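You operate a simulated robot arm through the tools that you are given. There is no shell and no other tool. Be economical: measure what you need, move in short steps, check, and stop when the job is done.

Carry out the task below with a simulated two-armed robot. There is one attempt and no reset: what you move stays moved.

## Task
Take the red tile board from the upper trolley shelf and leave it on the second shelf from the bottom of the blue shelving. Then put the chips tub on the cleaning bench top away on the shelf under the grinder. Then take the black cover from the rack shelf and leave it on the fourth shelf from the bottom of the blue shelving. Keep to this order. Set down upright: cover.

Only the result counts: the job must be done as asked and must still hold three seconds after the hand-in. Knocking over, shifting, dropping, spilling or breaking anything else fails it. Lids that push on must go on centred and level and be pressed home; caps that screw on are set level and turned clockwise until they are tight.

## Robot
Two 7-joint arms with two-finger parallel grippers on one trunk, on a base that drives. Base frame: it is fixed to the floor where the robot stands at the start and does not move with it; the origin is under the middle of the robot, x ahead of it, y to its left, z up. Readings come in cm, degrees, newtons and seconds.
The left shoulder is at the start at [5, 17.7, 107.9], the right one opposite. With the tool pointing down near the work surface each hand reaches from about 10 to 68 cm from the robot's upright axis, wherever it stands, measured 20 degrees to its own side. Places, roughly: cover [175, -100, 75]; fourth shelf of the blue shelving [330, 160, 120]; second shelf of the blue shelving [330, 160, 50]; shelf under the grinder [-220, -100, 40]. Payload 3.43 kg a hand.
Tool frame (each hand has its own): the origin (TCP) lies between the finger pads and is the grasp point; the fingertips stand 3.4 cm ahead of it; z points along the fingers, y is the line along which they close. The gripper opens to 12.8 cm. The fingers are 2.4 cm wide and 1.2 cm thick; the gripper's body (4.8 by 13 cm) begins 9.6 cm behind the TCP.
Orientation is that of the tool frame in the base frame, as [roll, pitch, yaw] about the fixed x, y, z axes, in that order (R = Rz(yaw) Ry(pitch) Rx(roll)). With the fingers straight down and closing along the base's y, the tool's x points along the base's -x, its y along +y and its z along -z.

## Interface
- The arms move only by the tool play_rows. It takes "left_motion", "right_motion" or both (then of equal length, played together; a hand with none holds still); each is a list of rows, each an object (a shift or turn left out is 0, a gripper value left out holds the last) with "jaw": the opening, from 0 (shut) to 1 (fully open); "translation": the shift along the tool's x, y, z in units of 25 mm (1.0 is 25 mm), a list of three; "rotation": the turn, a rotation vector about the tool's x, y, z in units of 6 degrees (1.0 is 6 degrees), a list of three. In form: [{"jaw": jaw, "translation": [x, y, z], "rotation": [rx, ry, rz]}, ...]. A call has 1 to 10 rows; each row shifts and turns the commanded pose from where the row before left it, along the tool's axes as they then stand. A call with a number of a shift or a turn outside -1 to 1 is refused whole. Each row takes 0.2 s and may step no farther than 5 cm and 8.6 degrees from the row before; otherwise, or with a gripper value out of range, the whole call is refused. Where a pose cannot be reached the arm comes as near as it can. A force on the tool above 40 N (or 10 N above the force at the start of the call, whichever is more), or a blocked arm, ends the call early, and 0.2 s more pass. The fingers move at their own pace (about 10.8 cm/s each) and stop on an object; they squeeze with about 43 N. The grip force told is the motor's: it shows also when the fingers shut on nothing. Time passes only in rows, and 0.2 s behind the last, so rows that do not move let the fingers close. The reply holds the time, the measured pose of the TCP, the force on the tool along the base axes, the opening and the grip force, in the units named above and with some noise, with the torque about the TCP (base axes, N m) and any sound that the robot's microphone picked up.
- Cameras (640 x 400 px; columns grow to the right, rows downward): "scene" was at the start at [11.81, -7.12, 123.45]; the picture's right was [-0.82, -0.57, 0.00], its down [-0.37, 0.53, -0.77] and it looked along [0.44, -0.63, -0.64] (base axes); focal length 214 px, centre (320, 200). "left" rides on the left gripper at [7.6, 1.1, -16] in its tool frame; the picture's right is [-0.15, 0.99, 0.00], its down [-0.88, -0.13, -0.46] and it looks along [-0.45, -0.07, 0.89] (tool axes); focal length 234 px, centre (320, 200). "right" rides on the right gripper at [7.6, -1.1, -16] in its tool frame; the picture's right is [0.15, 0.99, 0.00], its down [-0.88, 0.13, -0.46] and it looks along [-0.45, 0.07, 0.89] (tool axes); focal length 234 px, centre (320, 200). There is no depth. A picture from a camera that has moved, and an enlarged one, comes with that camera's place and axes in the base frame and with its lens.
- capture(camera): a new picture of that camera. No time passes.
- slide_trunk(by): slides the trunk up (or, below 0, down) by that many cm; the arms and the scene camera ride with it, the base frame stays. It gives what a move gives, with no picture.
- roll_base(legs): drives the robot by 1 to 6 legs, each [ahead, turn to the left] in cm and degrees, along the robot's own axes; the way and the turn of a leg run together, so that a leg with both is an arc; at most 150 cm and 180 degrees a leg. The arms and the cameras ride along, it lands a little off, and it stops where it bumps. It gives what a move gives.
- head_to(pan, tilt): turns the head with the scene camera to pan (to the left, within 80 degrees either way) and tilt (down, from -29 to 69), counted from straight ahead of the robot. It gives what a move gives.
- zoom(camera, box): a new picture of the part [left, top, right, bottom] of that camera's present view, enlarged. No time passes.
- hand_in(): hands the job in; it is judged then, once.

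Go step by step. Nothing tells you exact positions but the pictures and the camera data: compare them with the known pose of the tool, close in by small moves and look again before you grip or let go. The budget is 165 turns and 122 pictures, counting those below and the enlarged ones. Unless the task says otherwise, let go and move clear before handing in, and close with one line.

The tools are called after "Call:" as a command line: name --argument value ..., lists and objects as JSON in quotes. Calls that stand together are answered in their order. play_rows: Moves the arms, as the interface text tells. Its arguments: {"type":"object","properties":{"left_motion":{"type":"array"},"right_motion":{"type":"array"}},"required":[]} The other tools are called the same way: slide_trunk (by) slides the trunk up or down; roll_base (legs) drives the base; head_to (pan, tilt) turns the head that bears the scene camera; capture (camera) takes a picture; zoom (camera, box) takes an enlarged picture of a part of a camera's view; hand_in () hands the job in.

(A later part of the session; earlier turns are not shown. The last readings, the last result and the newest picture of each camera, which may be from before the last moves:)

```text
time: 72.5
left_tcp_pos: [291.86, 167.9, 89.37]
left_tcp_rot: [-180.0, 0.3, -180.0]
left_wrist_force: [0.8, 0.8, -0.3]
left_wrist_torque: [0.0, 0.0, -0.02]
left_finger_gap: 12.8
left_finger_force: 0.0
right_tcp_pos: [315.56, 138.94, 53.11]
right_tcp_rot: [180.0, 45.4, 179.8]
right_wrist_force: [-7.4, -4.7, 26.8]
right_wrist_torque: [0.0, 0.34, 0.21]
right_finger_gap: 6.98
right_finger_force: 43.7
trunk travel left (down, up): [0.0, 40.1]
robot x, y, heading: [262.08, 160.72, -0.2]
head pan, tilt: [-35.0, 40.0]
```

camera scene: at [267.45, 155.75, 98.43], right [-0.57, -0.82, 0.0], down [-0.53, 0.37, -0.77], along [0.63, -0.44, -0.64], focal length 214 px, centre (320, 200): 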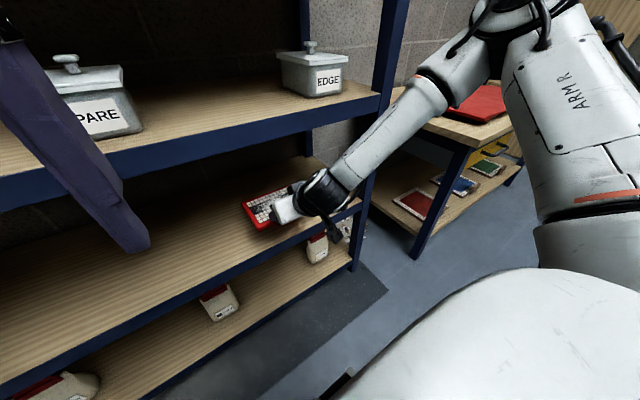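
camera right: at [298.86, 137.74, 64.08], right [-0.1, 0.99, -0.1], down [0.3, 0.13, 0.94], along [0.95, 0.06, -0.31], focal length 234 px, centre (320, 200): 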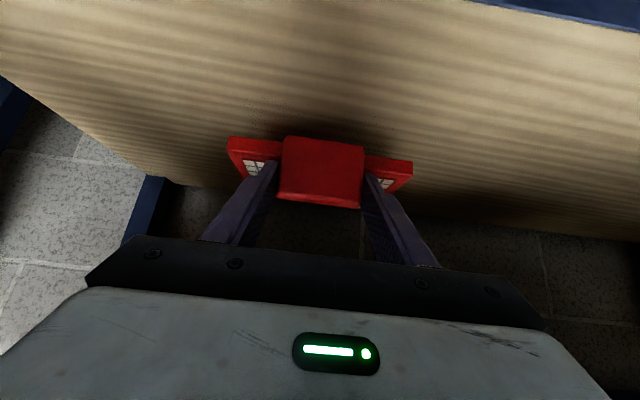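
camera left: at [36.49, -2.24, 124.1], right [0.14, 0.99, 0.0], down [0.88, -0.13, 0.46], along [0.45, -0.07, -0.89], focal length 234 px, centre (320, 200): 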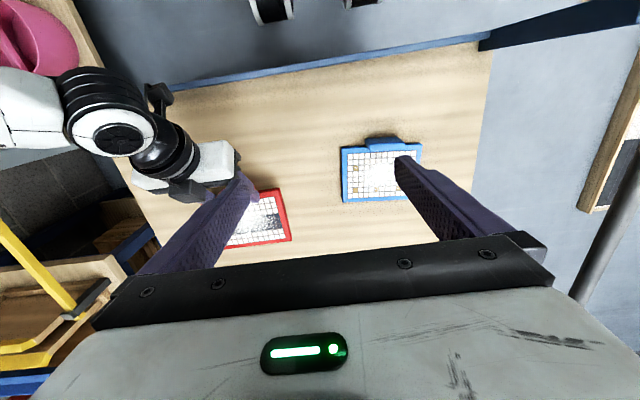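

Touchdown at z≈53.1. I relieve the pressure and open.

Call:
play_rows --right_motion '[{"translation": [-0.09, 0, -0.09]}, {}, {"jaw": 0.8}, {"jaw": 0.8}, {"jaw": 0.8}]'

Call:
capture --camera "right"

```text
time: 73.7
left_tcp_pos: [291.93, 167.77, 89.16]
left_tcp_rot: [180.0, 0.0, 180.0]
left_wrist_force: [0.2, -0.5, 0.2]
left_wrist_torque: [0.0, 0.0, -0.01]
left_finger_gap: 12.78
left_finger_force: 0.1
right_tcp_pos: [315.4, 138.93, 53.0]
right_tcp_rot: [179.9, 44.8, 179.7]
right_wrist_force: [-0.3, 0.9, -0.4]
right_wrist_torque: [-0.01, 0.0, -0.01]
right_finger_gap: 10.24
right_finger_force: 0.1
trunk travel left (down, up): [0.0, 40.1]
robot x, y, heading: [262.41, 160.67, -0.2]
head pan, tilt: [-35.0, 40.0]
```

```text
91 pictures are left
camera right: at [298.81, 137.78, 58.88], right [-0.1, 0.99, -0.1], down [0.3, 0.13, 0.94], along [0.95, 0.06, -0.31], focal length 234 px, centre (320, 200)
```

right: 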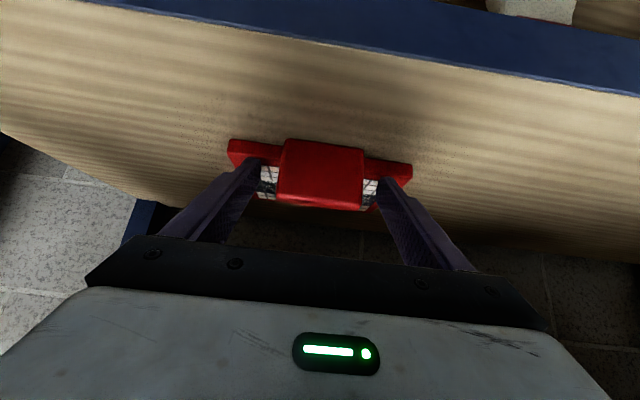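

Released cleanly. I withdraw along the fingers and back away.

Call:
play_rows --right_motion '[{"translation": [0, 0, -0.7]}, {"translation": [0, 0, -0.7]}, {"translation": [0, 0, -0.7]}, {"translation": [0, 0, -0.7]}]'

Call:
roll_base --legs '[[-40, 0]]'

Call:
slide_trunk --by 37

Call:
head_to --pan 0 --tilt 20

Call:
capture --camera "scene"

```text
time: 74.7
left_tcp_pos: [292.03, 167.82, 89.19]
left_tcp_rot: [-179.9, -0.1, 180.0]
left_wrist_force: [0.3, -0.6, 0.7]
left_wrist_torque: [0.02, 0.01, 0.0]
left_finger_gap: 12.78
left_finger_force: 0.0
right_tcp_pos: [310.39, 138.77, 57.94]
right_tcp_rot: [-179.8, 44.9, 179.8]
right_wrist_force: [-0.3, 0.5, 0.0]
right_wrist_torque: [0.03, 0.01, 0.0]
right_finger_gap: 10.26
right_finger_force: 0.1
trunk travel left (down, up): [0.0, 40.1]
robot x, y, heading: [262.67, 160.74, -0.1]
head pan, tilt: [-35.0, 40.0]
```

```text
time: 77.2
left_tcp_pos: [252.01, 167.87, 89.21]
left_tcp_rot: [180.0, 0.0, 179.9]
left_wrist_force: [0.1, -0.6, -0.3]
left_wrist_torque: [0.0, -0.01, -0.02]
left_finger_gap: 12.8
left_finger_force: 0.0
right_tcp_pos: [270.58, 138.84, 57.9]
right_tcp_rot: [179.9, 44.9, 179.8]
right_wrist_force: [0.6, -0.3, 1.0]
right_wrist_torque: [0.0, 0.0, -0.04]
right_finger_gap: 10.24
right_finger_force: 0.0
trunk travel left (down, up): [0.0, 40.1]
robot x, y, heading: [222.64, 160.85, -0.3]
head pan, tilt: [-35.0, 40.0]
```

```text
time: 80.8
left_tcp_pos: [252.07, 167.82, 126.26]
left_tcp_rot: [180.0, 0.0, 180.0]
left_wrist_force: [-0.6, -1.2, 0.7]
left_wrist_torque: [-0.04, 0.02, 0.03]
left_finger_gap: 12.8
left_finger_force: 0.0
right_tcp_pos: [270.58, 139.0, 94.8]
right_tcp_rot: [179.9, 45.0, 179.8]
right_wrist_force: [-0.3, -0.2, 0.7]
right_wrist_torque: [0.01, 0.04, 0.01]
right_finger_gap: 10.23
right_finger_force: 0.0
trunk travel left (down, up): [-37.0, 3.1]
robot x, y, heading: [222.71, 160.85, -0.1]
head pan, tilt: [-35.0, 40.0]
```

```text
time: 81.8
left_tcp_pos: [252.14, 167.91, 126.3]
left_tcp_rot: [-180.0, 0.0, 180.0]
left_wrist_force: [-0.1, -0.6, 1.1]
left_wrist_torque: [0.03, -0.02, -0.03]
left_finger_gap: 12.79
left_finger_force: 0.1
right_tcp_pos: [270.64, 138.98, 95.05]
right_tcp_rot: [-180.0, 44.8, 179.9]
right_wrist_force: [1.1, 0.5, 0.7]
right_wrist_torque: [0.01, 0.01, -0.02]
right_finger_gap: 10.24
right_finger_force: 0.1
trunk travel left (down, up): [-37.0, 3.1]
robot x, y, heading: [222.96, 160.79, 0.0]
head pan, tilt: [0.0, 20.0]
```

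```text
90 pictures are left
camera scene: at [238.89, 160.67, 138.57], right [0.0, -1.0, 0.0], down [-0.34, 0.0, -0.94], along [0.94, 0.0, -0.34], focal length 214 px, centre (320, 200)
```

scene: 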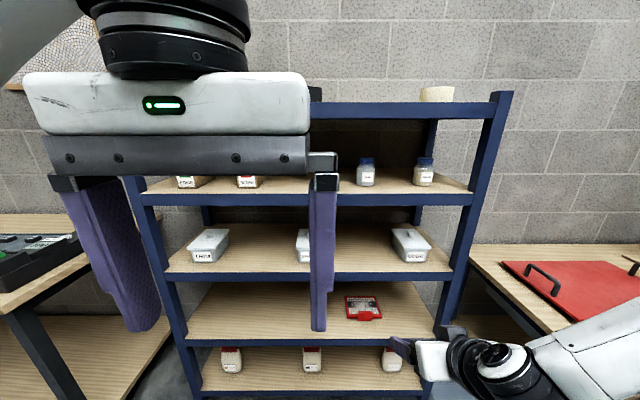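

The board is placed. On to the chips tub: I drive back the same lane to beside the cleaning bench.

Call:
roll_base --legs '[[0, -136.7], [121, 0], [0, -43.3], [137, 0], [0, 62], [80, 0]]'

Call:
head_to --pan 28 --tilt 25

Call:
capture --camera "scene"

Call:
head_to --pan -30 --tilt 25

Call:
capture --camera "scene"

```text
time: 108.5
left_tcp_pos: [-47.46, -20.05, 126.27]
left_tcp_rot: [-180.0, -0.1, 62.0]
left_wrist_force: [0.1, 0.6, -1.1]
left_wrist_torque: [-0.02, -0.03, -0.03]
left_finger_gap: 12.81
left_finger_force: 0.0
right_tcp_pos: [-81.62, -22.59, 94.87]
right_tcp_rot: [180.0, 44.9, 61.7]
right_wrist_force: [-0.6, -0.1, 0.0]
right_wrist_torque: [0.05, 0.02, 0.0]
right_finger_gap: 10.24
right_finger_force: 0.1
trunk travel left (down, up): [-37.0, 3.1]
robot x, y, heading: [-39.87, 9.34, -118.2]
head pan, tilt: [0.0, 20.0]
```

```text
time: 109.4
left_tcp_pos: [-47.31, -19.97, 126.27]
left_tcp_rot: [-180.0, -0.1, 62.0]
left_wrist_force: [0.6, 0.2, -0.3]
left_wrist_torque: [0.04, 0.0, 0.03]
left_finger_gap: 12.8
left_finger_force: 0.0
right_tcp_pos: [-81.57, -22.63, 94.81]
right_tcp_rot: [-179.9, 44.9, 61.6]
right_wrist_force: [0.3, 0.7, 1.5]
right_wrist_torque: [-0.01, 0.02, -0.01]
right_finger_gap: 10.25
right_finger_force: 0.2
trunk travel left (down, up): [-37.0, 3.1]
robot x, y, heading: [-39.67, 9.24, -118.0]
head pan, tilt: [28.0, 25.0]
```

```text
89 pictures are left
camera scene: at [-43.09, -6.2, 137.77], right [-1.0, 0.0, 0.0], down [0.0, 0.42, -0.91], along [0.0, -0.91, -0.42], focal length 214 px, centre (320, 200)
```

scene: 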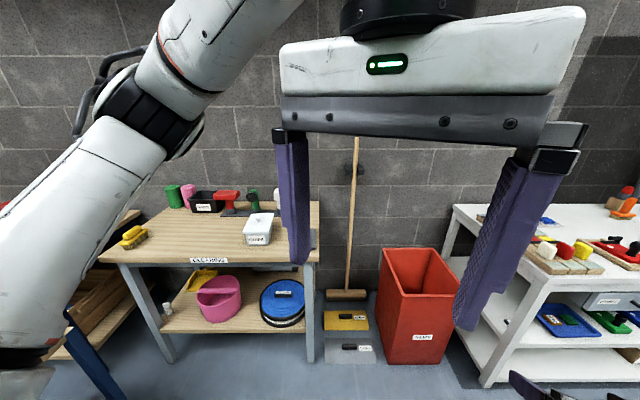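

```text
time: 110.7
left_tcp_pos: [-47.26, -19.91, 126.31]
left_tcp_rot: [-179.9, -0.1, 62.0]
left_wrist_force: [0.0, 0.4, -0.5]
left_wrist_torque: [0.0, 0.0, 0.02]
left_finger_gap: 12.79
left_finger_force: 0.1
right_tcp_pos: [-81.61, -22.78, 94.9]
right_tcp_rot: [-180.0, 44.9, 61.8]
right_wrist_force: [-0.9, -0.5, 0.9]
right_wrist_torque: [0.03, 0.0, -0.02]
right_finger_gap: 10.23
right_finger_force: 0.2
trunk travel left (down, up): [-37.0, 3.1]
robot x, y, heading: [-39.75, 9.46, -118.0]
head pan, tilt: [-30.0, 25.0]
```

```text
88 pictures are left
camera scene: at [-50.88, -1.85, 137.77], right [-0.53, 0.85, 0.0], down [0.36, 0.22, -0.91], along [-0.77, -0.48, -0.42], focal length 214 px, centre (320, 200)
```

scene: 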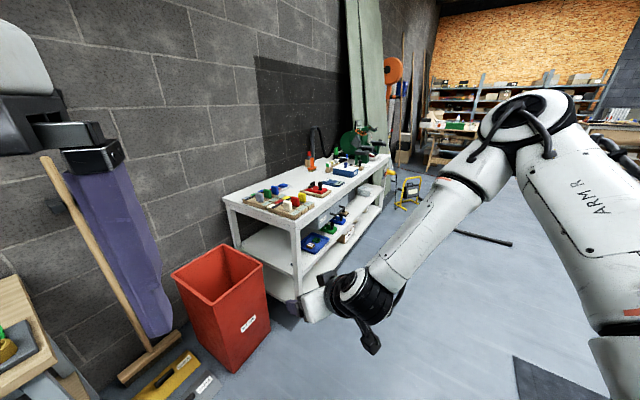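

The white labelled tub stands on the bench near [-16, -87]. The white bench with a green machine is to the west, probably the grinder. Zooming on both.

Call:
zoom --camera "scene" --box '[220, 110, 420, 250]'

Call:
head_to --pan 40 --tilt 35

Call:
capture --camera "scene"

Call:
zoom --camera "scene" --box '[240, 130, 380, 220]'

```text
2.86 times, centred on (320, 180) of scene
camera zoom: at [-50.88, -1.85, 137.77], right [-0.53, 0.85, 0.0], down [0.36, 0.22, -0.91], along [-0.77, -0.48, -0.42], focal length 613 px, centre (320, 257)
```

zoom: 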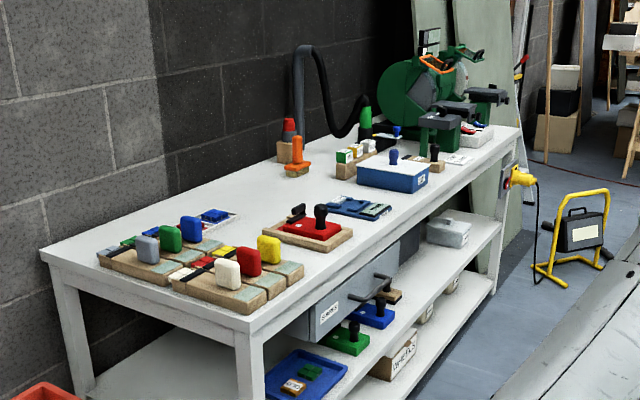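

```text
time: 112.1
left_tcp_pos: [-47.31, -19.98, 126.37]
left_tcp_rot: [-180.0, -0.1, 62.0]
left_wrist_force: [0.2, 0.3, 0.6]
left_wrist_torque: [0.02, -0.04, -0.02]
left_finger_gap: 12.77
left_finger_force: 0.0
right_tcp_pos: [-81.58, -22.64, 94.96]
right_tcp_rot: [-179.9, 44.9, 61.8]
right_wrist_force: [0.5, -0.1, 0.0]
right_wrist_torque: [-0.03, -0.01, 0.01]
right_finger_gap: 10.24
right_finger_force: 0.1
trunk travel left (down, up): [-37.0, 3.1]
robot x, y, heading: [-39.67, 9.2, -117.7]
head pan, tilt: [40.0, 35.0]
```

```text
86 pictures are left
camera scene: at [-41.26, -5.6, 136.19], right [-0.98, -0.2, 0.0], down [-0.12, 0.56, -0.82], along [0.17, -0.8, -0.57], focal length 214 px, centre (320, 200)
```

scene: 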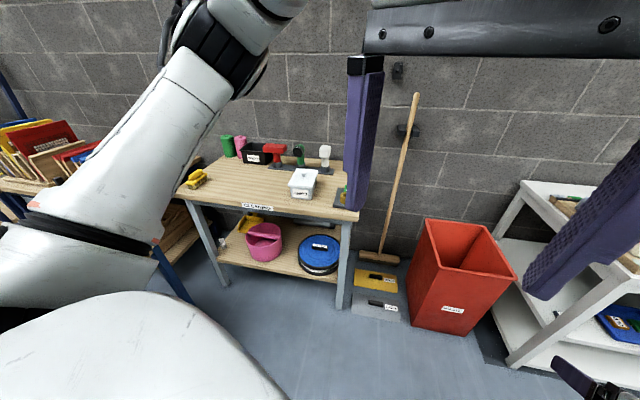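

```text
4.44 times, centred on (310, 175) of scene
camera zoom: at [-41.26, -5.6, 136.19], right [-0.98, -0.2, 0.0], down [-0.12, 0.56, -0.82], along [0.17, -0.8, -0.57], focal length 953 px, centre (364, 311)
```

zoom: 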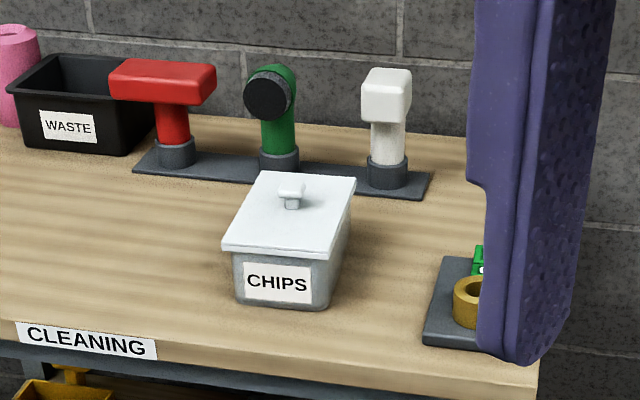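

The CHIPS tub (lidded, about 9.4×15×6.5 cm) is centred near [-18, -82] on a bench top at z≈86, front edge y≈-69. I'll grip its body below the lid with the left hand nearly horizontal. First I face the bench and get the arms ready.

Call:
roll_base --legs '[[0, 28]]'

Call:
slide_trunk --by -10

Call:
play_rows --left_motion '[{"translation": [-1, 0.6, 0.7]}, {"translation": [-1, 0.6, 0.7]}, {"translation": [-1, 0.6, 0.7]}, {"translation": [-1, 0.6, 0.7]}, {"translation": [-1, 0.6, 0.7]}, {"translation": [-1, 0.6, 0.7]}, {"translation": [-1, 0.6, 0.7]}, {"translation": [-1, 0.6, 0.7]}, {"translation": [-1, 0.6, 0.7]}, {"translation": [-1, 0.6, 0.7]}]' --right_motion '[{"translation": [-0.6, 0, -0.6]}, {"translation": [-0.6, 0, -0.6]}, {"translation": [-0.6, 0, -0.6]}, {"translation": [-0.6, 0, -0.6]}, {"translation": [-0.6, 0, -0.6]}, {"translation": [-0.6, 0, -0.6]}, {}, {}, {}, {}]'

Call:
play_rows --left_motion '[{"translation": [-0.8, 0, 0]}, {"rotation": [0, -1, 0]}, {"rotation": [0, -1, 0]}, {"rotation": [0, -1, 0]}, {"rotation": [0, -1, 0]}, {"rotation": [0, -1, 0]}, {"rotation": [0, -1, 0]}, {"rotation": [0, -1, 0]}, {"rotation": [0, -1, 0]}]'

Call:
play_rows --left_motion '[{"rotation": [0, -1, 0]}, {"rotation": [0, -1, 0]}, {"rotation": [0, -1, 0]}, {"rotation": [0, -1, 0]}, {"rotation": [0, -0.5, 0]}]'

```text
time: 113.9
left_tcp_pos: [-32.54, -20.02, 126.15]
left_tcp_rot: [-180.0, 0.0, 90.1]
left_wrist_force: [-0.7, -0.8, -0.2]
left_wrist_torque: [0.01, 0.04, 0.01]
left_finger_gap: 12.78
left_finger_force: 0.0
right_tcp_pos: [-61.46, -38.68, 94.94]
right_tcp_rot: [-179.9, 44.9, 89.9]
right_wrist_force: [-0.7, 0.1, 0.1]
right_wrist_torque: [0.0, -0.03, -0.01]
right_finger_gap: 10.22
right_finger_force: 0.0
trunk travel left (down, up): [-37.0, 3.1]
robot x, y, heading: [-39.61, 9.27, -89.8]
head pan, tilt: [40.0, 35.0]
```

```text
time: 115.2
left_tcp_pos: [-32.56, -19.99, 116.24]
left_tcp_rot: [-180.0, 0.0, 90.1]
left_wrist_force: [0.4, 0.4, -0.9]
left_wrist_torque: [0.03, 0.01, 0.0]
left_finger_gap: 12.79
left_finger_force: 0.0
right_tcp_pos: [-61.49, -38.52, 84.92]
right_tcp_rot: [180.0, 44.9, 89.8]
right_wrist_force: [-0.3, -0.9, -0.5]
right_wrist_torque: [0.02, 0.0, -0.03]
right_finger_gap: 10.25
right_finger_force: 0.1
trunk travel left (down, up): [-27.0, 13.1]
robot x, y, heading: [-39.36, 9.48, -89.8]
head pan, tilt: [40.0, 35.0]
```

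```text
time: 117.4
left_tcp_pos: [-17.39, -45.0, 98.73]
left_tcp_rot: [180.0, 0.0, 90.1]
left_wrist_force: [-1.0, -0.5, -0.4]
left_wrist_torque: [0.02, 0.02, 0.04]
left_finger_gap: 12.81
left_finger_force: 0.0
right_tcp_pos: [-61.52, -38.79, 97.72]
right_tcp_rot: [-179.9, 44.9, 89.9]
right_wrist_force: [0.5, 0.0, 0.5]
right_wrist_torque: [0.03, 0.05, -0.01]
right_finger_gap: 10.23
right_finger_force: 0.1
trunk travel left (down, up): [-27.0, 13.1]
robot x, y, heading: [-39.48, 9.66, -89.8]
head pan, tilt: [40.0, 35.0]
```

```text
time: 119.4
left_tcp_pos: [-17.48, -47.04, 98.81]
left_tcp_rot: [-179.9, 48.1, 90.2]
left_wrist_force: [0.4, -0.6, -0.3]
left_wrist_torque: [0.0, 0.0, 0.0]
left_finger_gap: 12.84
left_finger_force: 0.1
right_tcp_pos: [-61.77, -38.8, 97.73]
right_tcp_rot: [-179.9, 45.0, 90.0]
right_wrist_force: [0.4, 0.7, -0.4]
right_wrist_torque: [0.01, 0.0, -0.02]
right_finger_gap: 10.18
right_finger_force: 0.0
trunk travel left (down, up): [-27.0, 13.1]
robot x, y, heading: [-39.56, 9.29, -89.9]
head pan, tilt: [40.0, 35.0]
```

```text
time: 120.6
left_tcp_pos: [-17.52, -47.07, 98.84]
left_tcp_rot: [179.9, 75.1, 90.1]
left_wrist_force: [-0.6, 0.4, -0.5]
left_wrist_torque: [0.0, -0.01, -0.03]
left_finger_gap: 12.82
left_finger_force: 0.1
right_tcp_pos: [-61.46, -38.83, 97.65]
right_tcp_rot: [-180.0, 44.9, 89.9]
right_wrist_force: [-0.3, -0.3, 1.4]
right_wrist_torque: [-0.02, 0.03, -0.01]
right_finger_gap: 10.24
right_finger_force: 0.1
trunk travel left (down, up): [-27.0, 13.1]
robot x, y, heading: [-39.94, 9.04, -89.9]
head pan, tilt: [40.0, 35.0]
```

The left hand is tilted 75°. I lower the trunk 10 cm and creep forward, then look.

Call:
slide_trunk --by -10

Call:
roll_base --legs '[[17, 0]]'

Call:
capture --camera "left"

Call:
capture --camera "scene"

```text
time: 122.0
left_tcp_pos: [-17.47, -47.01, 88.79]
left_tcp_rot: [-179.9, 74.9, 90.1]
left_wrist_force: [0.8, -0.3, 0.0]
left_wrist_torque: [0.01, -0.02, -0.04]
left_finger_gap: 12.8
left_finger_force: 0.0
right_tcp_pos: [-61.43, -38.71, 87.66]
right_tcp_rot: [-180.0, 44.9, 89.8]
right_wrist_force: [0.3, -1.0, 0.8]
right_wrist_torque: [0.01, -0.02, -0.01]
right_finger_gap: 10.24
right_finger_force: 0.1
trunk travel left (down, up): [-17.0, 23.1]
robot x, y, heading: [-39.59, 9.58, -90.1]
head pan, tilt: [40.0, 35.0]
```

```text
time: 123.4
left_tcp_pos: [-17.47, -63.94, 88.71]
left_tcp_rot: [-179.9, 75.2, 90.2]
left_wrist_force: [0.2, 0.6, 0.3]
left_wrist_torque: [-0.01, -0.02, 0.01]
left_finger_gap: 12.83
left_finger_force: 0.1
right_tcp_pos: [-61.48, -55.57, 87.77]
right_tcp_rot: [-179.9, 44.9, 89.9]
right_wrist_force: [-0.6, 0.2, 0.0]
right_wrist_torque: [0.03, 0.04, -0.01]
right_finger_gap: 10.24
right_finger_force: 0.1
trunk travel left (down, up): [-17.0, 23.1]
robot x, y, heading: [-39.72, -7.76, -90.1]
head pan, tilt: [40.0, 35.0]
```

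```text
84 pictures are left
camera left: at [-16.31, -46.45, 85.45], right [0.99, -0.04, 0.14], down [-0.13, 0.21, 0.97], along [-0.06, -0.98, 0.21], focal length 234 px, centre (320, 200)
```

left: 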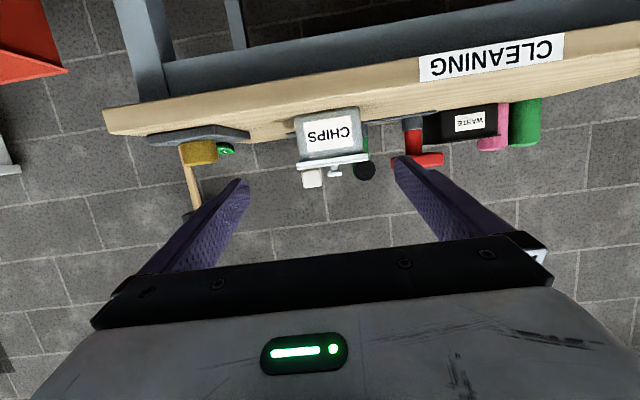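

```text
83 pictures are left
camera scene: at [-34.09, -21.44, 116.19], right [-0.77, -0.64, 0.0], down [-0.37, 0.44, -0.82], along [0.53, -0.63, -0.57], focal length 214 px, centre (320, 200)
```

scene: 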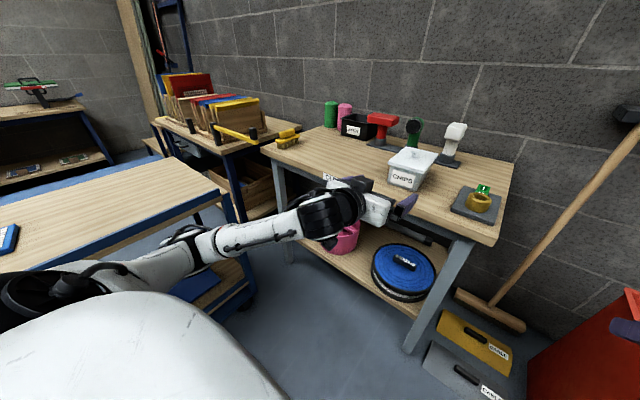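

The bench surface seems lower than I assumed (~82–83). I zoom in for a better fix before advancing.

Call:
zoom --camera "scene" --box '[330, 130, 490, 230]'

Call:
zoom --camera "left" --box '[240, 70, 440, 195]'

```text
4.00 times, centred on (410, 180) of scene
camera zoom: at [-34.09, -21.44, 116.19], right [-0.77, -0.64, 0.0], down [-0.37, 0.44, -0.82], along [0.53, -0.63, -0.57], focal length 858 px, centre (-40, 280)
```

zoom: 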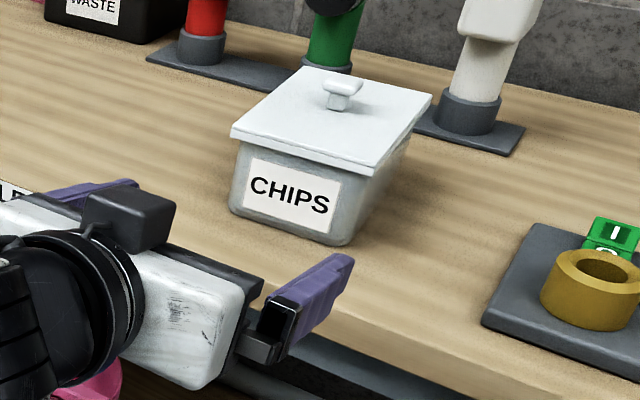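

```text
3.20 times, centred on (340, 132) of left
camera zoom: at [-16.31, -46.45, 85.45], right [0.99, -0.04, 0.14], down [-0.13, 0.21, 0.97], along [-0.06, -0.98, 0.21], focal length 749 px, centre (256, 416)
```

zoom: 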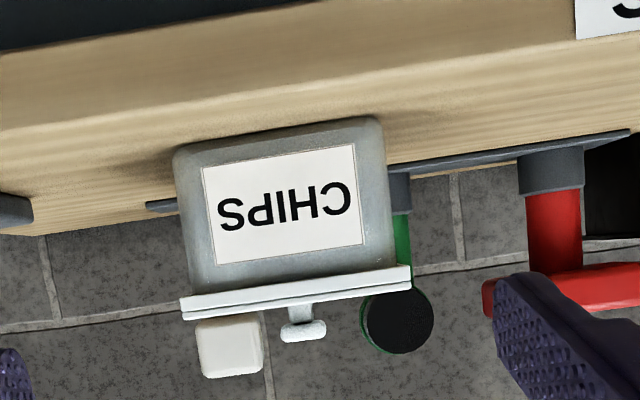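

Triangulating the label: body front is at y≈-83.5, centre x≈-15.9, bench top z≈80, lid underside ≈86.5; the body is ~10 cm wide. I lower to z≈83, centre, and creep closer.

Call:
slide_trunk --by -5.6

Call:
play_rows --left_motion '[{"translation": [0, 0.6, 0]}, {}]'

Call:
roll_base --legs '[[12, 0]]'

Call:
capture --camera "left"

Call:
zoom --camera "scene" --box '[330, 100, 490, 200]'

```text
time: 124.4
left_tcp_pos: [-17.48, -63.83, 83.14]
left_tcp_rot: [-179.9, 75.0, 90.1]
left_wrist_force: [-0.5, -0.3, 0.8]
left_wrist_torque: [0.03, -0.01, -0.01]
left_finger_gap: 12.81
left_finger_force: 0.0
right_tcp_pos: [-61.48, -55.62, 81.99]
right_tcp_rot: [-180.0, 44.9, 89.8]
right_wrist_force: [-0.7, 0.4, 0.3]
right_wrist_torque: [0.03, 0.0, 0.0]
right_finger_gap: 10.23
right_finger_force: 0.0
trunk travel left (down, up): [-11.4, 28.7]
robot x, y, heading: [-39.53, -7.45, -90.1]
head pan, tilt: [40.0, 35.0]
```

```text
time: 125.0
left_tcp_pos: [-16.0, -63.76, 83.14]
left_tcp_rot: [-179.9, 75.0, 90.3]
left_wrist_force: [0.2, -0.3, 0.2]
left_wrist_torque: [0.03, 0.0, 0.0]
left_finger_gap: 12.81
left_finger_force: 0.1
right_tcp_pos: [-61.56, -55.6, 81.99]
right_tcp_rot: [180.0, 44.9, 89.9]
right_wrist_force: [-0.3, 0.3, -0.8]
right_wrist_torque: [0.02, -0.01, 0.0]
right_finger_gap: 10.22
right_finger_force: 0.1
trunk travel left (down, up): [-11.4, 28.7]
robot x, y, heading: [-39.68, -7.4, -90.0]
head pan, tilt: [40.0, 35.0]
```

```text
time: 126.2
left_tcp_pos: [-15.9, -75.76, 83.05]
left_tcp_rot: [-179.8, 75.0, 90.2]
left_wrist_force: [0.5, 1.0, -1.1]
left_wrist_torque: [0.03, 0.02, 0.03]
left_finger_gap: 12.8
left_finger_force: 0.2
right_tcp_pos: [-61.51, -67.44, 82.07]
right_tcp_rot: [180.0, 45.0, 90.0]
right_wrist_force: [0.5, -0.7, -0.1]
right_wrist_torque: [0.0, 0.02, 0.02]
right_finger_gap: 10.24
right_finger_force: 0.0
trunk travel left (down, up): [-11.4, 28.7]
robot x, y, heading: [-39.88, -19.28, -90.0]
head pan, tilt: [40.0, 35.0]
```

```text
80 pictures are left
camera left: at [-14.79, -58.34, 79.84], right [0.99, -0.04, 0.14], down [-0.13, 0.21, 0.97], along [-0.06, -0.98, 0.21], focal length 234 px, centre (320, 200)
```

left: 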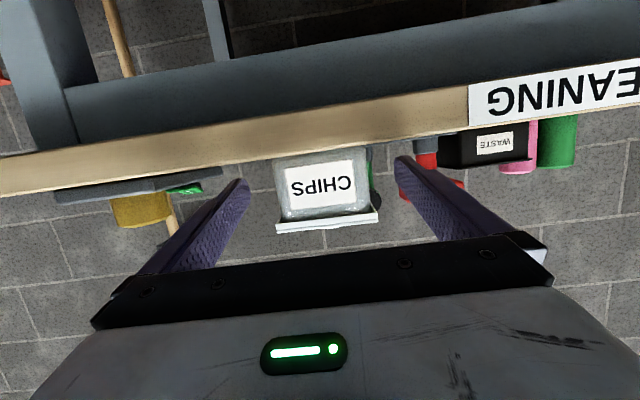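

```text
4.00 times, centred on (410, 150) of scene
camera zoom: at [-34.06, -33.33, 110.59], right [-0.77, -0.64, 0.0], down [-0.37, 0.44, -0.82], along [0.53, -0.63, -0.57], focal length 858 px, centre (-40, 400)
```

zoom: 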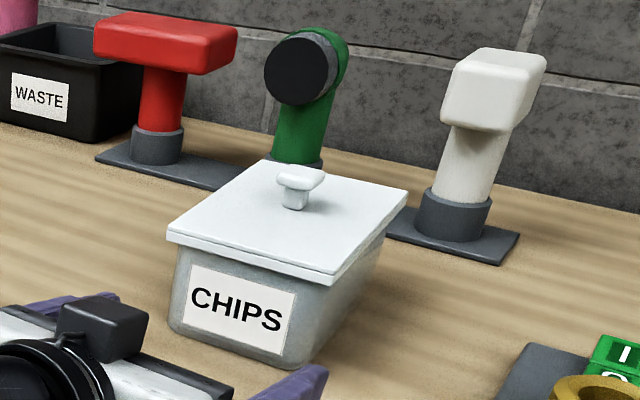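

Fix confirmed: label centre [-15.9, -83.7, 83.2], matching the hand. I creep in, checking on the way.

Call:
roll_base --legs '[[6.5, 0]]'

Call:
capture --camera "left"

Call:
zoom --camera "scene" --box '[330, 100, 490, 200]'

```text
time: 127.2
left_tcp_pos: [-15.99, -82.32, 83.14]
left_tcp_rot: [-179.9, 75.0, 90.2]
left_wrist_force: [-0.1, 0.3, 0.7]
left_wrist_torque: [0.0, 0.01, 0.0]
left_finger_gap: 12.8
left_finger_force: 0.1
right_tcp_pos: [-61.45, -73.9, 82.1]
right_tcp_rot: [-179.9, 44.9, 90.0]
right_wrist_force: [0.0, -0.3, -0.3]
right_wrist_torque: [0.02, 0.0, 0.0]
right_finger_gap: 10.23
right_finger_force: 0.0
trunk travel left (down, up): [-11.4, 28.7]
robot x, y, heading: [-39.39, -25.83, -90.0]
head pan, tilt: [40.0, 35.0]
```

```text
78 pictures are left
camera left: at [-14.79, -64.76, 79.84], right [0.99, -0.04, 0.14], down [-0.13, 0.21, 0.97], along [-0.06, -0.98, 0.21], focal length 234 px, centre (320, 200)
```

left: 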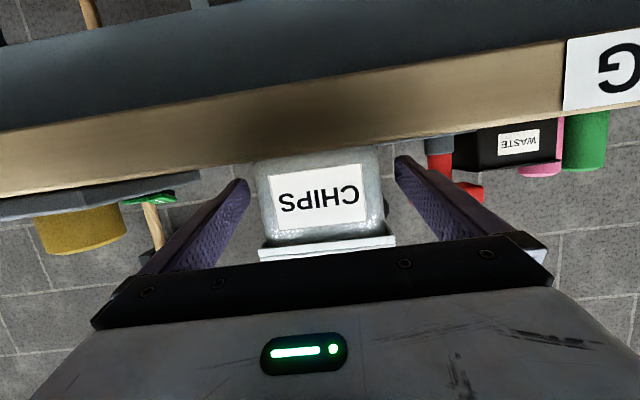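

```text
4.00 times, centred on (410, 150) of scene
camera zoom: at [-34.06, -39.75, 110.59], right [-0.77, -0.64, 0.0], down [-0.37, 0.44, -0.82], along [0.53, -0.63, -0.57], focal length 858 px, centre (-40, 400)
```

zoom: 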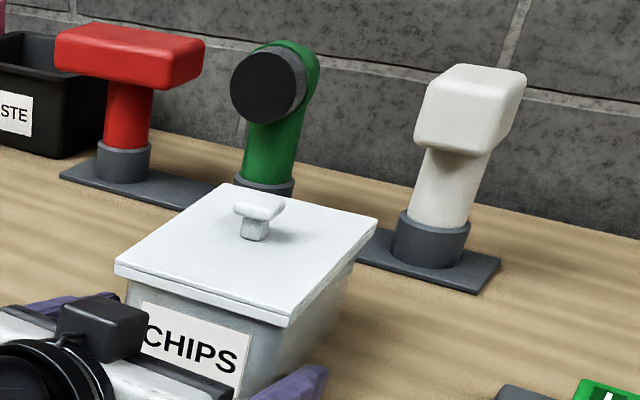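

Aligned. Moving in the remaining 5.5 cm.

Call:
play_rows --left_motion '[{"translation": [0, -0.06, 0]}, {}]'

Call:
roll_base --legs '[[5.5, 0]]'

Call:
capture --camera "left"

```text
time: 127.8
left_tcp_pos: [-16.13, -82.16, 83.14]
left_tcp_rot: [180.0, 75.1, 90.1]
left_wrist_force: [0.7, 0.6, -0.3]
left_wrist_torque: [0.01, 0.03, -0.03]
left_finger_gap: 12.79
left_finger_force: 0.1
right_tcp_pos: [-61.48, -73.92, 82.04]
right_tcp_rot: [-179.9, 44.8, 90.1]
right_wrist_force: [-1.1, 0.0, -0.4]
right_wrist_torque: [0.01, 0.01, -0.01]
right_finger_gap: 10.22
right_finger_force: 0.1
trunk travel left (down, up): [-11.4, 28.7]
robot x, y, heading: [-39.61, -26.03, -89.9]
head pan, tilt: [40.0, 35.0]
```

```text
time: 128.8
left_tcp_pos: [-16.06, -87.72, 83.13]
left_tcp_rot: [-179.9, 75.1, 90.3]
left_wrist_force: [0.3, -0.6, -0.2]
left_wrist_torque: [0.02, 0.02, 0.02]
left_finger_gap: 12.79
left_finger_force: 0.0
right_tcp_pos: [-61.48, -79.35, 82.15]
right_tcp_rot: [-180.0, 44.9, 90.0]
right_wrist_force: [0.1, 1.1, -0.1]
right_wrist_torque: [0.01, -0.02, 0.0]
right_finger_gap: 10.24
right_finger_force: 0.0
trunk travel left (down, up): [-11.4, 28.7]
robot x, y, heading: [-39.32, -31.14, -90.0]
head pan, tilt: [40.0, 35.0]
```

```text
76 pictures are left
camera left: at [-14.9, -70.23, 79.84], right [0.99, -0.03, 0.14], down [-0.13, 0.21, 0.97], along [-0.06, -0.98, 0.21], focal length 234 px, centre (320, 200)
```

left: 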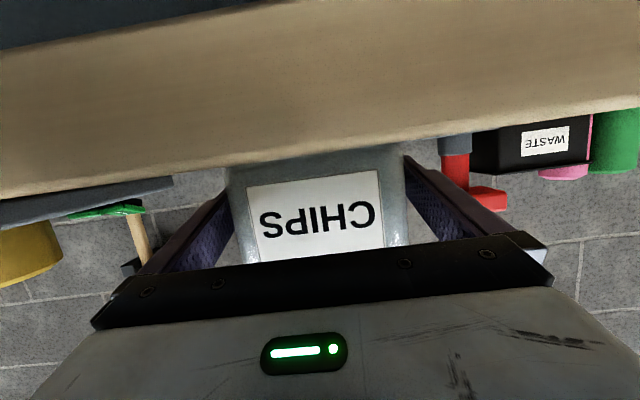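

Fingers straddle the body below the lid. Closing.

Call:
play_rows --left_motion '[{"jaw": 0}, {"jaw": 0}, {"jaw": 0}, {"jaw": 0}]'

Call:
zoom --camera "scene" --box '[310, 110, 470, 210]'

```text
time: 129.8
left_tcp_pos: [-16.01, -87.68, 83.12]
left_tcp_rot: [180.0, 75.1, 90.3]
left_wrist_force: [-0.7, -0.3, 1.1]
left_wrist_torque: [-0.14, -0.06, 0.03]
left_finger_gap: 9.96
left_finger_force: 43.0
right_tcp_pos: [-61.45, -79.42, 82.14]
right_tcp_rot: [-180.0, 44.9, 90.0]
right_wrist_force: [-0.2, -0.3, 0.2]
right_wrist_torque: [0.02, 0.0, 0.0]
right_finger_gap: 10.26
right_finger_force: 0.1
trunk travel left (down, up): [-11.4, 28.7]
robot x, y, heading: [-39.63, -31.27, -89.7]
head pan, tilt: [40.0, 35.0]
```

```text
4.00 times, centred on (390, 160) of scene
camera zoom: at [-34.05, -45.21, 110.59], right [-0.77, -0.64, 0.0], down [-0.37, 0.44, -0.82], along [0.53, -0.63, -0.57], focal length 858 px, centre (40, 360)
```

zoom: 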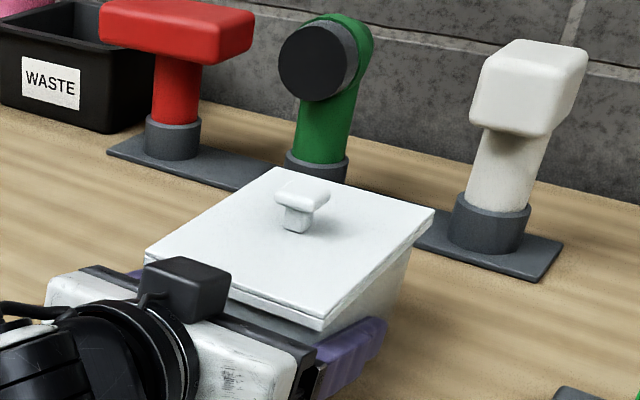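

Gripped at 9.96 cm. I lift with the trunk, gently, and check.

Call:
slide_trunk --by 3

Call:
zoom --camera "scene" --box '[310, 110, 470, 210]'

```text
time: 130.5
left_tcp_pos: [-16.08, -87.76, 86.13]
left_tcp_rot: [-179.9, 74.9, 90.4]
left_wrist_force: [-0.7, 0.1, -1.3]
left_wrist_torque: [-0.01, 0.03, 0.01]
left_finger_gap: 9.97
left_finger_force: 43.0
right_tcp_pos: [-61.51, -79.42, 84.98]
right_tcp_rot: [-180.0, 45.0, 90.0]
right_wrist_force: [-0.1, -1.2, -0.2]
right_wrist_torque: [0.01, 0.04, -0.01]
right_finger_gap: 10.27
right_finger_force: 0.0
trunk travel left (down, up): [-14.4, 25.7]
robot x, y, heading: [-39.71, -31.44, -90.0]
head pan, tilt: [40.0, 35.0]
```

```text
4.00 times, centred on (390, 160) of scene
camera zoom: at [-34.04, -45.24, 113.59], right [-0.77, -0.64, 0.0], down [-0.37, 0.44, -0.82], along [0.53, -0.63, -0.57], focal length 858 px, centre (40, 360)
```

zoom: 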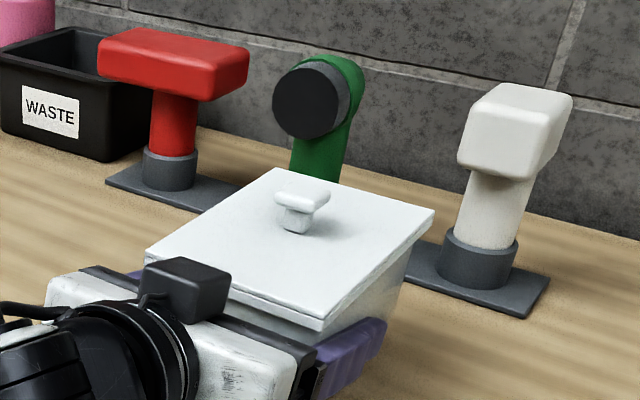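

The tub is up cleanly. I raise it, back off, and drive west to the grinder bench.

Call:
slide_trunk --by 8

Call:
roll_base --legs '[[-40, 0], [0, -90], [130, 0]]'

Call:
head_to --pan 40 --tilt 30

Call:
capture --camera "scene"

```text
time: 131.7
left_tcp_pos: [-16.02, -87.65, 94.14]
left_tcp_rot: [-179.8, 75.0, 90.3]
left_wrist_force: [0.3, 0.6, -0.4]
left_wrist_torque: [0.04, -0.04, 0.02]
left_finger_gap: 9.96
left_finger_force: 42.9
right_tcp_pos: [-61.51, -79.41, 93.09]
right_tcp_rot: [-179.9, 44.9, 90.0]
right_wrist_force: [-0.6, 0.4, 1.2]
right_wrist_torque: [0.01, -0.02, 0.01]
right_finger_gap: 10.22
right_finger_force: 0.0
trunk travel left (down, up): [-22.4, 17.7]
robot x, y, heading: [-39.49, -31.31, -89.9]
head pan, tilt: [40.0, 35.0]
```

```text
time: 144.1
left_tcp_pos: [-225.77, -15.3, 94.08]
left_tcp_rot: [-179.8, 75.0, 0.5]
left_wrist_force: [-0.5, -0.2, -1.0]
left_wrist_torque: [-0.01, -0.03, 0.01]
left_finger_gap: 9.99
left_finger_force: 42.9
right_tcp_pos: [-217.6, 30.0, 93.04]
right_tcp_rot: [180.0, 44.9, 0.2]
right_wrist_force: [-0.2, -0.4, -0.4]
right_wrist_torque: [-0.04, -0.01, 0.0]
right_finger_gap: 10.23
right_finger_force: 0.1
trunk travel left (down, up): [-22.4, 17.7]
robot x, y, heading: [-169.75, 8.67, -179.8]
head pan, tilt: [40.0, 35.0]
```

```text
time: 144.8
left_tcp_pos: [-225.68, -15.36, 94.05]
left_tcp_rot: [-179.9, 75.0, 0.5]
left_wrist_force: [0.2, -0.1, -0.2]
left_wrist_torque: [-0.02, 0.01, -0.03]
left_finger_gap: 9.95
left_finger_force: 43.0
right_tcp_pos: [-217.57, 30.04, 93.28]
right_tcp_rot: [-180.0, 44.9, 0.2]
right_wrist_force: [-0.2, -0.7, 0.2]
right_wrist_torque: [0.0, -0.02, 0.0]
right_finger_gap: 10.25
right_finger_force: 0.0
trunk travel left (down, up): [-22.4, 17.7]
robot x, y, heading: [-169.7, 8.73, -179.7]
head pan, tilt: [40.0, 30.0]
```

```text
73 pictures are left
camera scene: at [-183.44, 2.43, 122.37], right [-0.65, 0.76, 0.0], down [0.38, 0.32, -0.87], along [-0.66, -0.56, -0.5], focal length 214 px, centre (320, 200)
```

scene: 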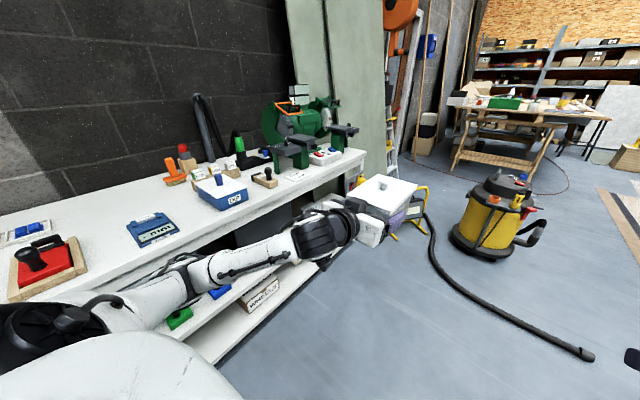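

The grinder stands near x≈-265 on the white bench. I move a bit on, angled away from the bench, and then face it to inspect the shelf.

Call:
roll_base --legs '[[0, -15], [60, 0], [0, 105]]'

Call:
head_to --pan -15 --tilt 35

Call:
capture --camera "scene"

Call:
capture --camera "right"

```text
time: 153.5
left_tcp_pos: [-203.36, -32.97, 94.25]
left_tcp_rot: [-180.0, 75.0, 90.6]
left_wrist_force: [-0.3, 0.3, -0.7]
left_wrist_torque: [0.01, 0.0, 0.0]
left_finger_gap: 9.93
left_finger_force: 42.6
right_tcp_pos: [-248.81, -25.0, 92.92]
right_tcp_rot: [179.9, 44.8, 90.3]
right_wrist_force: [-0.5, 0.6, 0.2]
right_wrist_torque: [0.0, -0.02, 0.0]
right_finger_gap: 10.22
right_finger_force: 0.0
trunk travel left (down, up): [-22.4, 17.7]
robot x, y, heading: [-227.02, 23.58, -89.9]
head pan, tilt: [40.0, 30.0]
```

```text
time: 154.7
left_tcp_pos: [-203.49, -32.97, 94.17]
left_tcp_rot: [-179.9, 75.1, 90.5]
left_wrist_force: [-0.2, 0.1, -1.5]
left_wrist_torque: [0.05, -0.03, -0.01]
left_finger_gap: 9.93
left_finger_force: 42.7
right_tcp_pos: [-248.83, -24.88, 93.03]
right_tcp_rot: [179.9, 44.9, 90.2]
right_wrist_force: [-0.4, -0.3, -0.6]
right_wrist_torque: [-0.01, 0.02, -0.01]
right_finger_gap: 10.24
right_finger_force: 0.0
trunk travel left (down, up): [-22.4, 17.7]
robot x, y, heading: [-227.22, 23.44, -89.9]
head pan, tilt: [-15.0, 35.0]
```

```text
72 pictures are left
camera scene: at [-229.51, 7.64, 121.59], right [-0.97, 0.25, 0.0], down [0.14, 0.56, -0.82], along [-0.21, -0.79, -0.57], focal length 214 px, centre (320, 200)
```

scene: 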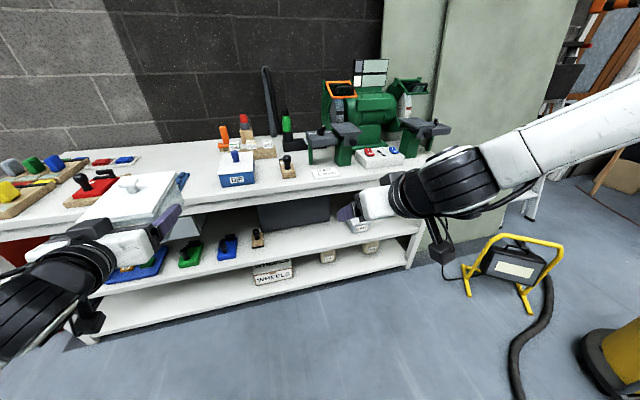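

```text
71 pictures are left
camera right: at [-250.02, -8.26, 98.97], right [0.99, 0.11, -0.1], down [0.13, -0.3, 0.94], along [0.07, -0.95, -0.31], focal length 234 px, centre (320, 200)
```

right: 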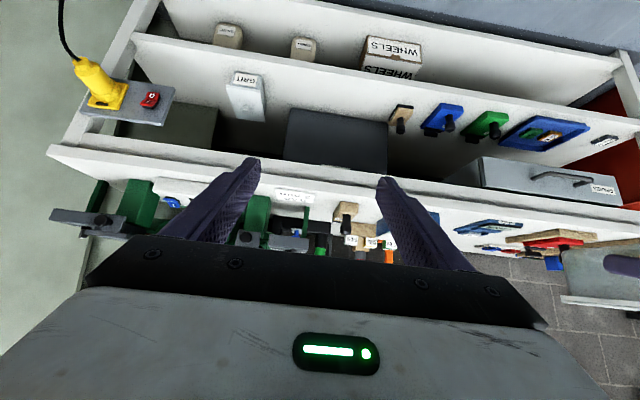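

The middle shelf holds a GRIT tub, tools and a dark box; I lower the trunk for a better look at free space beneath the grinder.

Call:
slide_trunk --by -22

Call:
capture --camera "scene"

Call:
zoom --camera "right" --box '[60, 0, 500, 275]'

```text
time: 157.0
left_tcp_pos: [-203.49, -32.91, 72.22]
left_tcp_rot: [-179.9, 75.1, 90.5]
left_wrist_force: [-0.8, 0.8, -1.1]
left_wrist_torque: [0.02, -0.01, -0.02]
left_finger_gap: 9.94
left_finger_force: 42.7
right_tcp_pos: [-248.81, -24.96, 71.18]
right_tcp_rot: [179.9, 45.0, 90.2]
right_wrist_force: [-0.2, 0.3, 0.3]
right_wrist_torque: [0.01, 0.0, 0.01]
right_finger_gap: 10.23
right_finger_force: 0.1
trunk travel left (down, up): [-0.4, 39.7]
robot x, y, heading: [-227.45, 23.22, -89.7]
head pan, tilt: [-15.0, 35.0]
```

```text
70 pictures are left
camera scene: at [-229.52, 7.64, 99.59], right [-0.97, 0.25, 0.0], down [0.15, 0.55, -0.82], along [-0.21, -0.79, -0.57], focal length 214 px, centre (320, 200)
```

scene: 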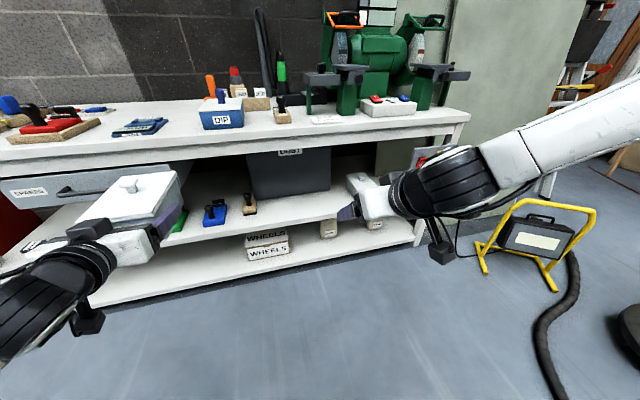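

```text
1.45 times, centred on (280, 138) of right
camera zoom: at [-250.02, -8.25, 76.97], right [0.99, 0.11, -0.1], down [0.13, -0.3, 0.94], along [0.07, -0.95, -0.31], focal length 341 px, centre (378, 291)
```

zoom: 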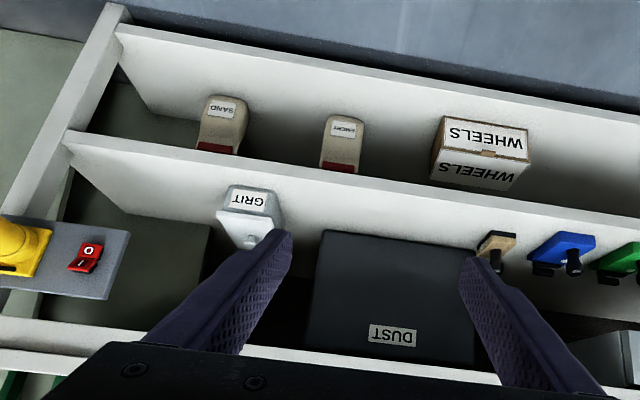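

There's a free strip about 23 cm wide right of the GRIT tub (x≈-305…-282, shelf z≈36.5). A work lamp stands at (-335,-41), so I'll approach from heading about -105° with the left hand in front of the robot. First I fold the right arm and centre the left hand.

Call:
play_rows --right_motion '[{"rotation": [0, 1, 0]}, {"rotation": [0, 1, 0]}, {"rotation": [0, 1, 0]}, {"rotation": [0, 1, 0]}, {"rotation": [0, 1, 0]}, {"rotation": [0, 1, 0]}, {"rotation": [0, 1, 0]}, {"rotation": [0, 0.5, 0]}, {}]'

Call:
play_rows --right_motion '[{"translation": [1, -0.6, -0.3]}, {"translation": [1, -0.6, -0.3]}, {"translation": [1, -0.6, -0.3]}, {"translation": [1, -0.6, -0.3]}, {"translation": [1, -0.6, -0.3]}, {"translation": [1, -0.6, -0.3]}, {"translation": [0.9, -0.6, -0.3]}, {"translation": [0.7, -0.4, -0.3]}, {}, {}]' --left_motion '[{"translation": [0, -0.9, 0.15]}, {"translation": [0, -0.9, 0.15]}, {"translation": [0, -0.9, 0.15]}, {"translation": [0, -0.9, 0.15]}, {"translation": [0, -0.9, 0.15]}, {"translation": [0, -0.9, 0.15]}, {"translation": [0, -0.9, 0.15]}, {"translation": [0, -0.9, 0.15]}, {"translation": [0, -0.9, 0.15]}, {"translation": [0, -0.9, 0.15]}]'

Call:
roll_base --legs '[[0, -73.4], [45.6, 0], [0, 58.4]]'

Call:
head_to --pan -10 --tilt 40

Call:
capture --camera "scene"

```text
time: 159.0
left_tcp_pos: [-203.45, -32.89, 72.01]
left_tcp_rot: [-179.9, 75.0, 90.4]
left_wrist_force: [-0.2, 0.5, -1.0]
left_wrist_torque: [0.01, 0.0, -0.02]
left_finger_gap: 9.96
left_finger_force: 43.1
right_tcp_pos: [-248.86, -24.9, 71.13]
right_tcp_rot: [179.9, 0.0, 90.3]
right_wrist_force: [-0.4, -0.8, -0.4]
right_wrist_torque: [-0.02, 0.0, -0.03]
right_finger_gap: 10.25
right_finger_force: 0.2
trunk travel left (down, up): [-0.4, 39.7]
robot x, y, heading: [-227.35, 23.43, -89.7]
head pan, tilt: [-15.0, 35.0]
```

```text
time: 161.2
left_tcp_pos: [-225.82, -36.79, 71.25]
left_tcp_rot: [179.9, 75.1, 90.4]
left_wrist_force: [0.1, 0.1, -1.9]
left_wrist_torque: [-0.02, 0.01, -0.01]
left_finger_gap: 9.96
left_finger_force: 42.6
right_tcp_pos: [-260.51, -5.98, 77.06]
right_tcp_rot: [-180.0, -0.2, 90.2]
right_wrist_force: [0.7, 0.0, 0.2]
right_wrist_torque: [0.03, 0.0, 0.0]
right_finger_gap: 10.24
right_finger_force: 0.2
trunk travel left (down, up): [-0.4, 39.7]
robot x, y, heading: [-226.84, 23.12, -89.8]
head pan, tilt: [-15.0, 35.0]
```

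```text
time: 169.7
left_tcp_pos: [-286.14, -47.79, 71.23]
left_tcp_rot: [-179.7, 75.0, 74.8]
left_wrist_force: [-0.3, 0.4, -0.3]
left_wrist_torque: [0.01, -0.06, -0.01]
left_finger_gap: 9.96
left_finger_force: 43.2
right_tcp_pos: [-310.99, -8.83, 77.08]
right_tcp_rot: [179.9, 0.0, 74.6]
right_wrist_force: [0.6, 0.0, 0.0]
right_wrist_torque: [0.01, 0.03, 0.0]
right_finger_gap: 10.26
right_finger_force: 0.0
trunk travel left (down, up): [-0.4, 39.7]
robot x, y, heading: [-271.43, 10.25, -105.4]
head pan, tilt: [-15.0, 35.0]
```

```text
time: 170.4
left_tcp_pos: [-286.02, -47.99, 71.2]
left_tcp_rot: [-179.9, 75.0, 74.8]
left_wrist_force: [-0.1, 0.6, -1.0]
left_wrist_torque: [0.03, -0.01, 0.02]
left_finger_gap: 9.95
left_finger_force: 43.0
right_tcp_pos: [-311.04, -8.92, 77.13]
right_tcp_rot: [180.0, 0.1, 74.4]
right_wrist_force: [0.5, -0.1, -0.1]
right_wrist_torque: [-0.01, 0.04, -0.05]
right_finger_gap: 10.24
right_finger_force: 0.2
trunk travel left (down, up): [-0.4, 39.7]
robot x, y, heading: [-271.16, 10.48, -105.3]
head pan, tilt: [-10.0, 40.0]
```

```text
68 pictures are left
camera scene: at [-276.65, -4.32, 98.84], right [-0.9, 0.43, 0.0], down [0.28, 0.58, -0.77], along [-0.33, -0.69, -0.64], focal length 214 px, centre (320, 200)
```

scene: 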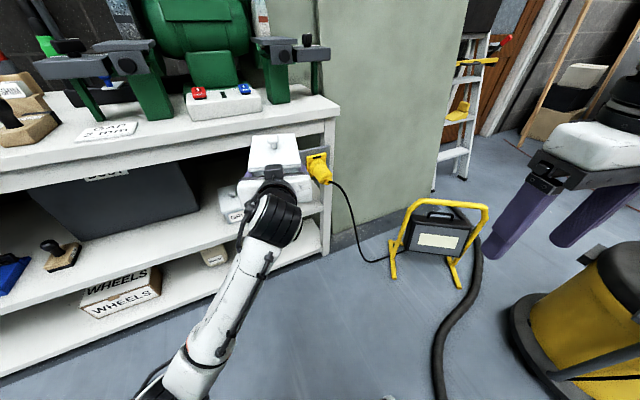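

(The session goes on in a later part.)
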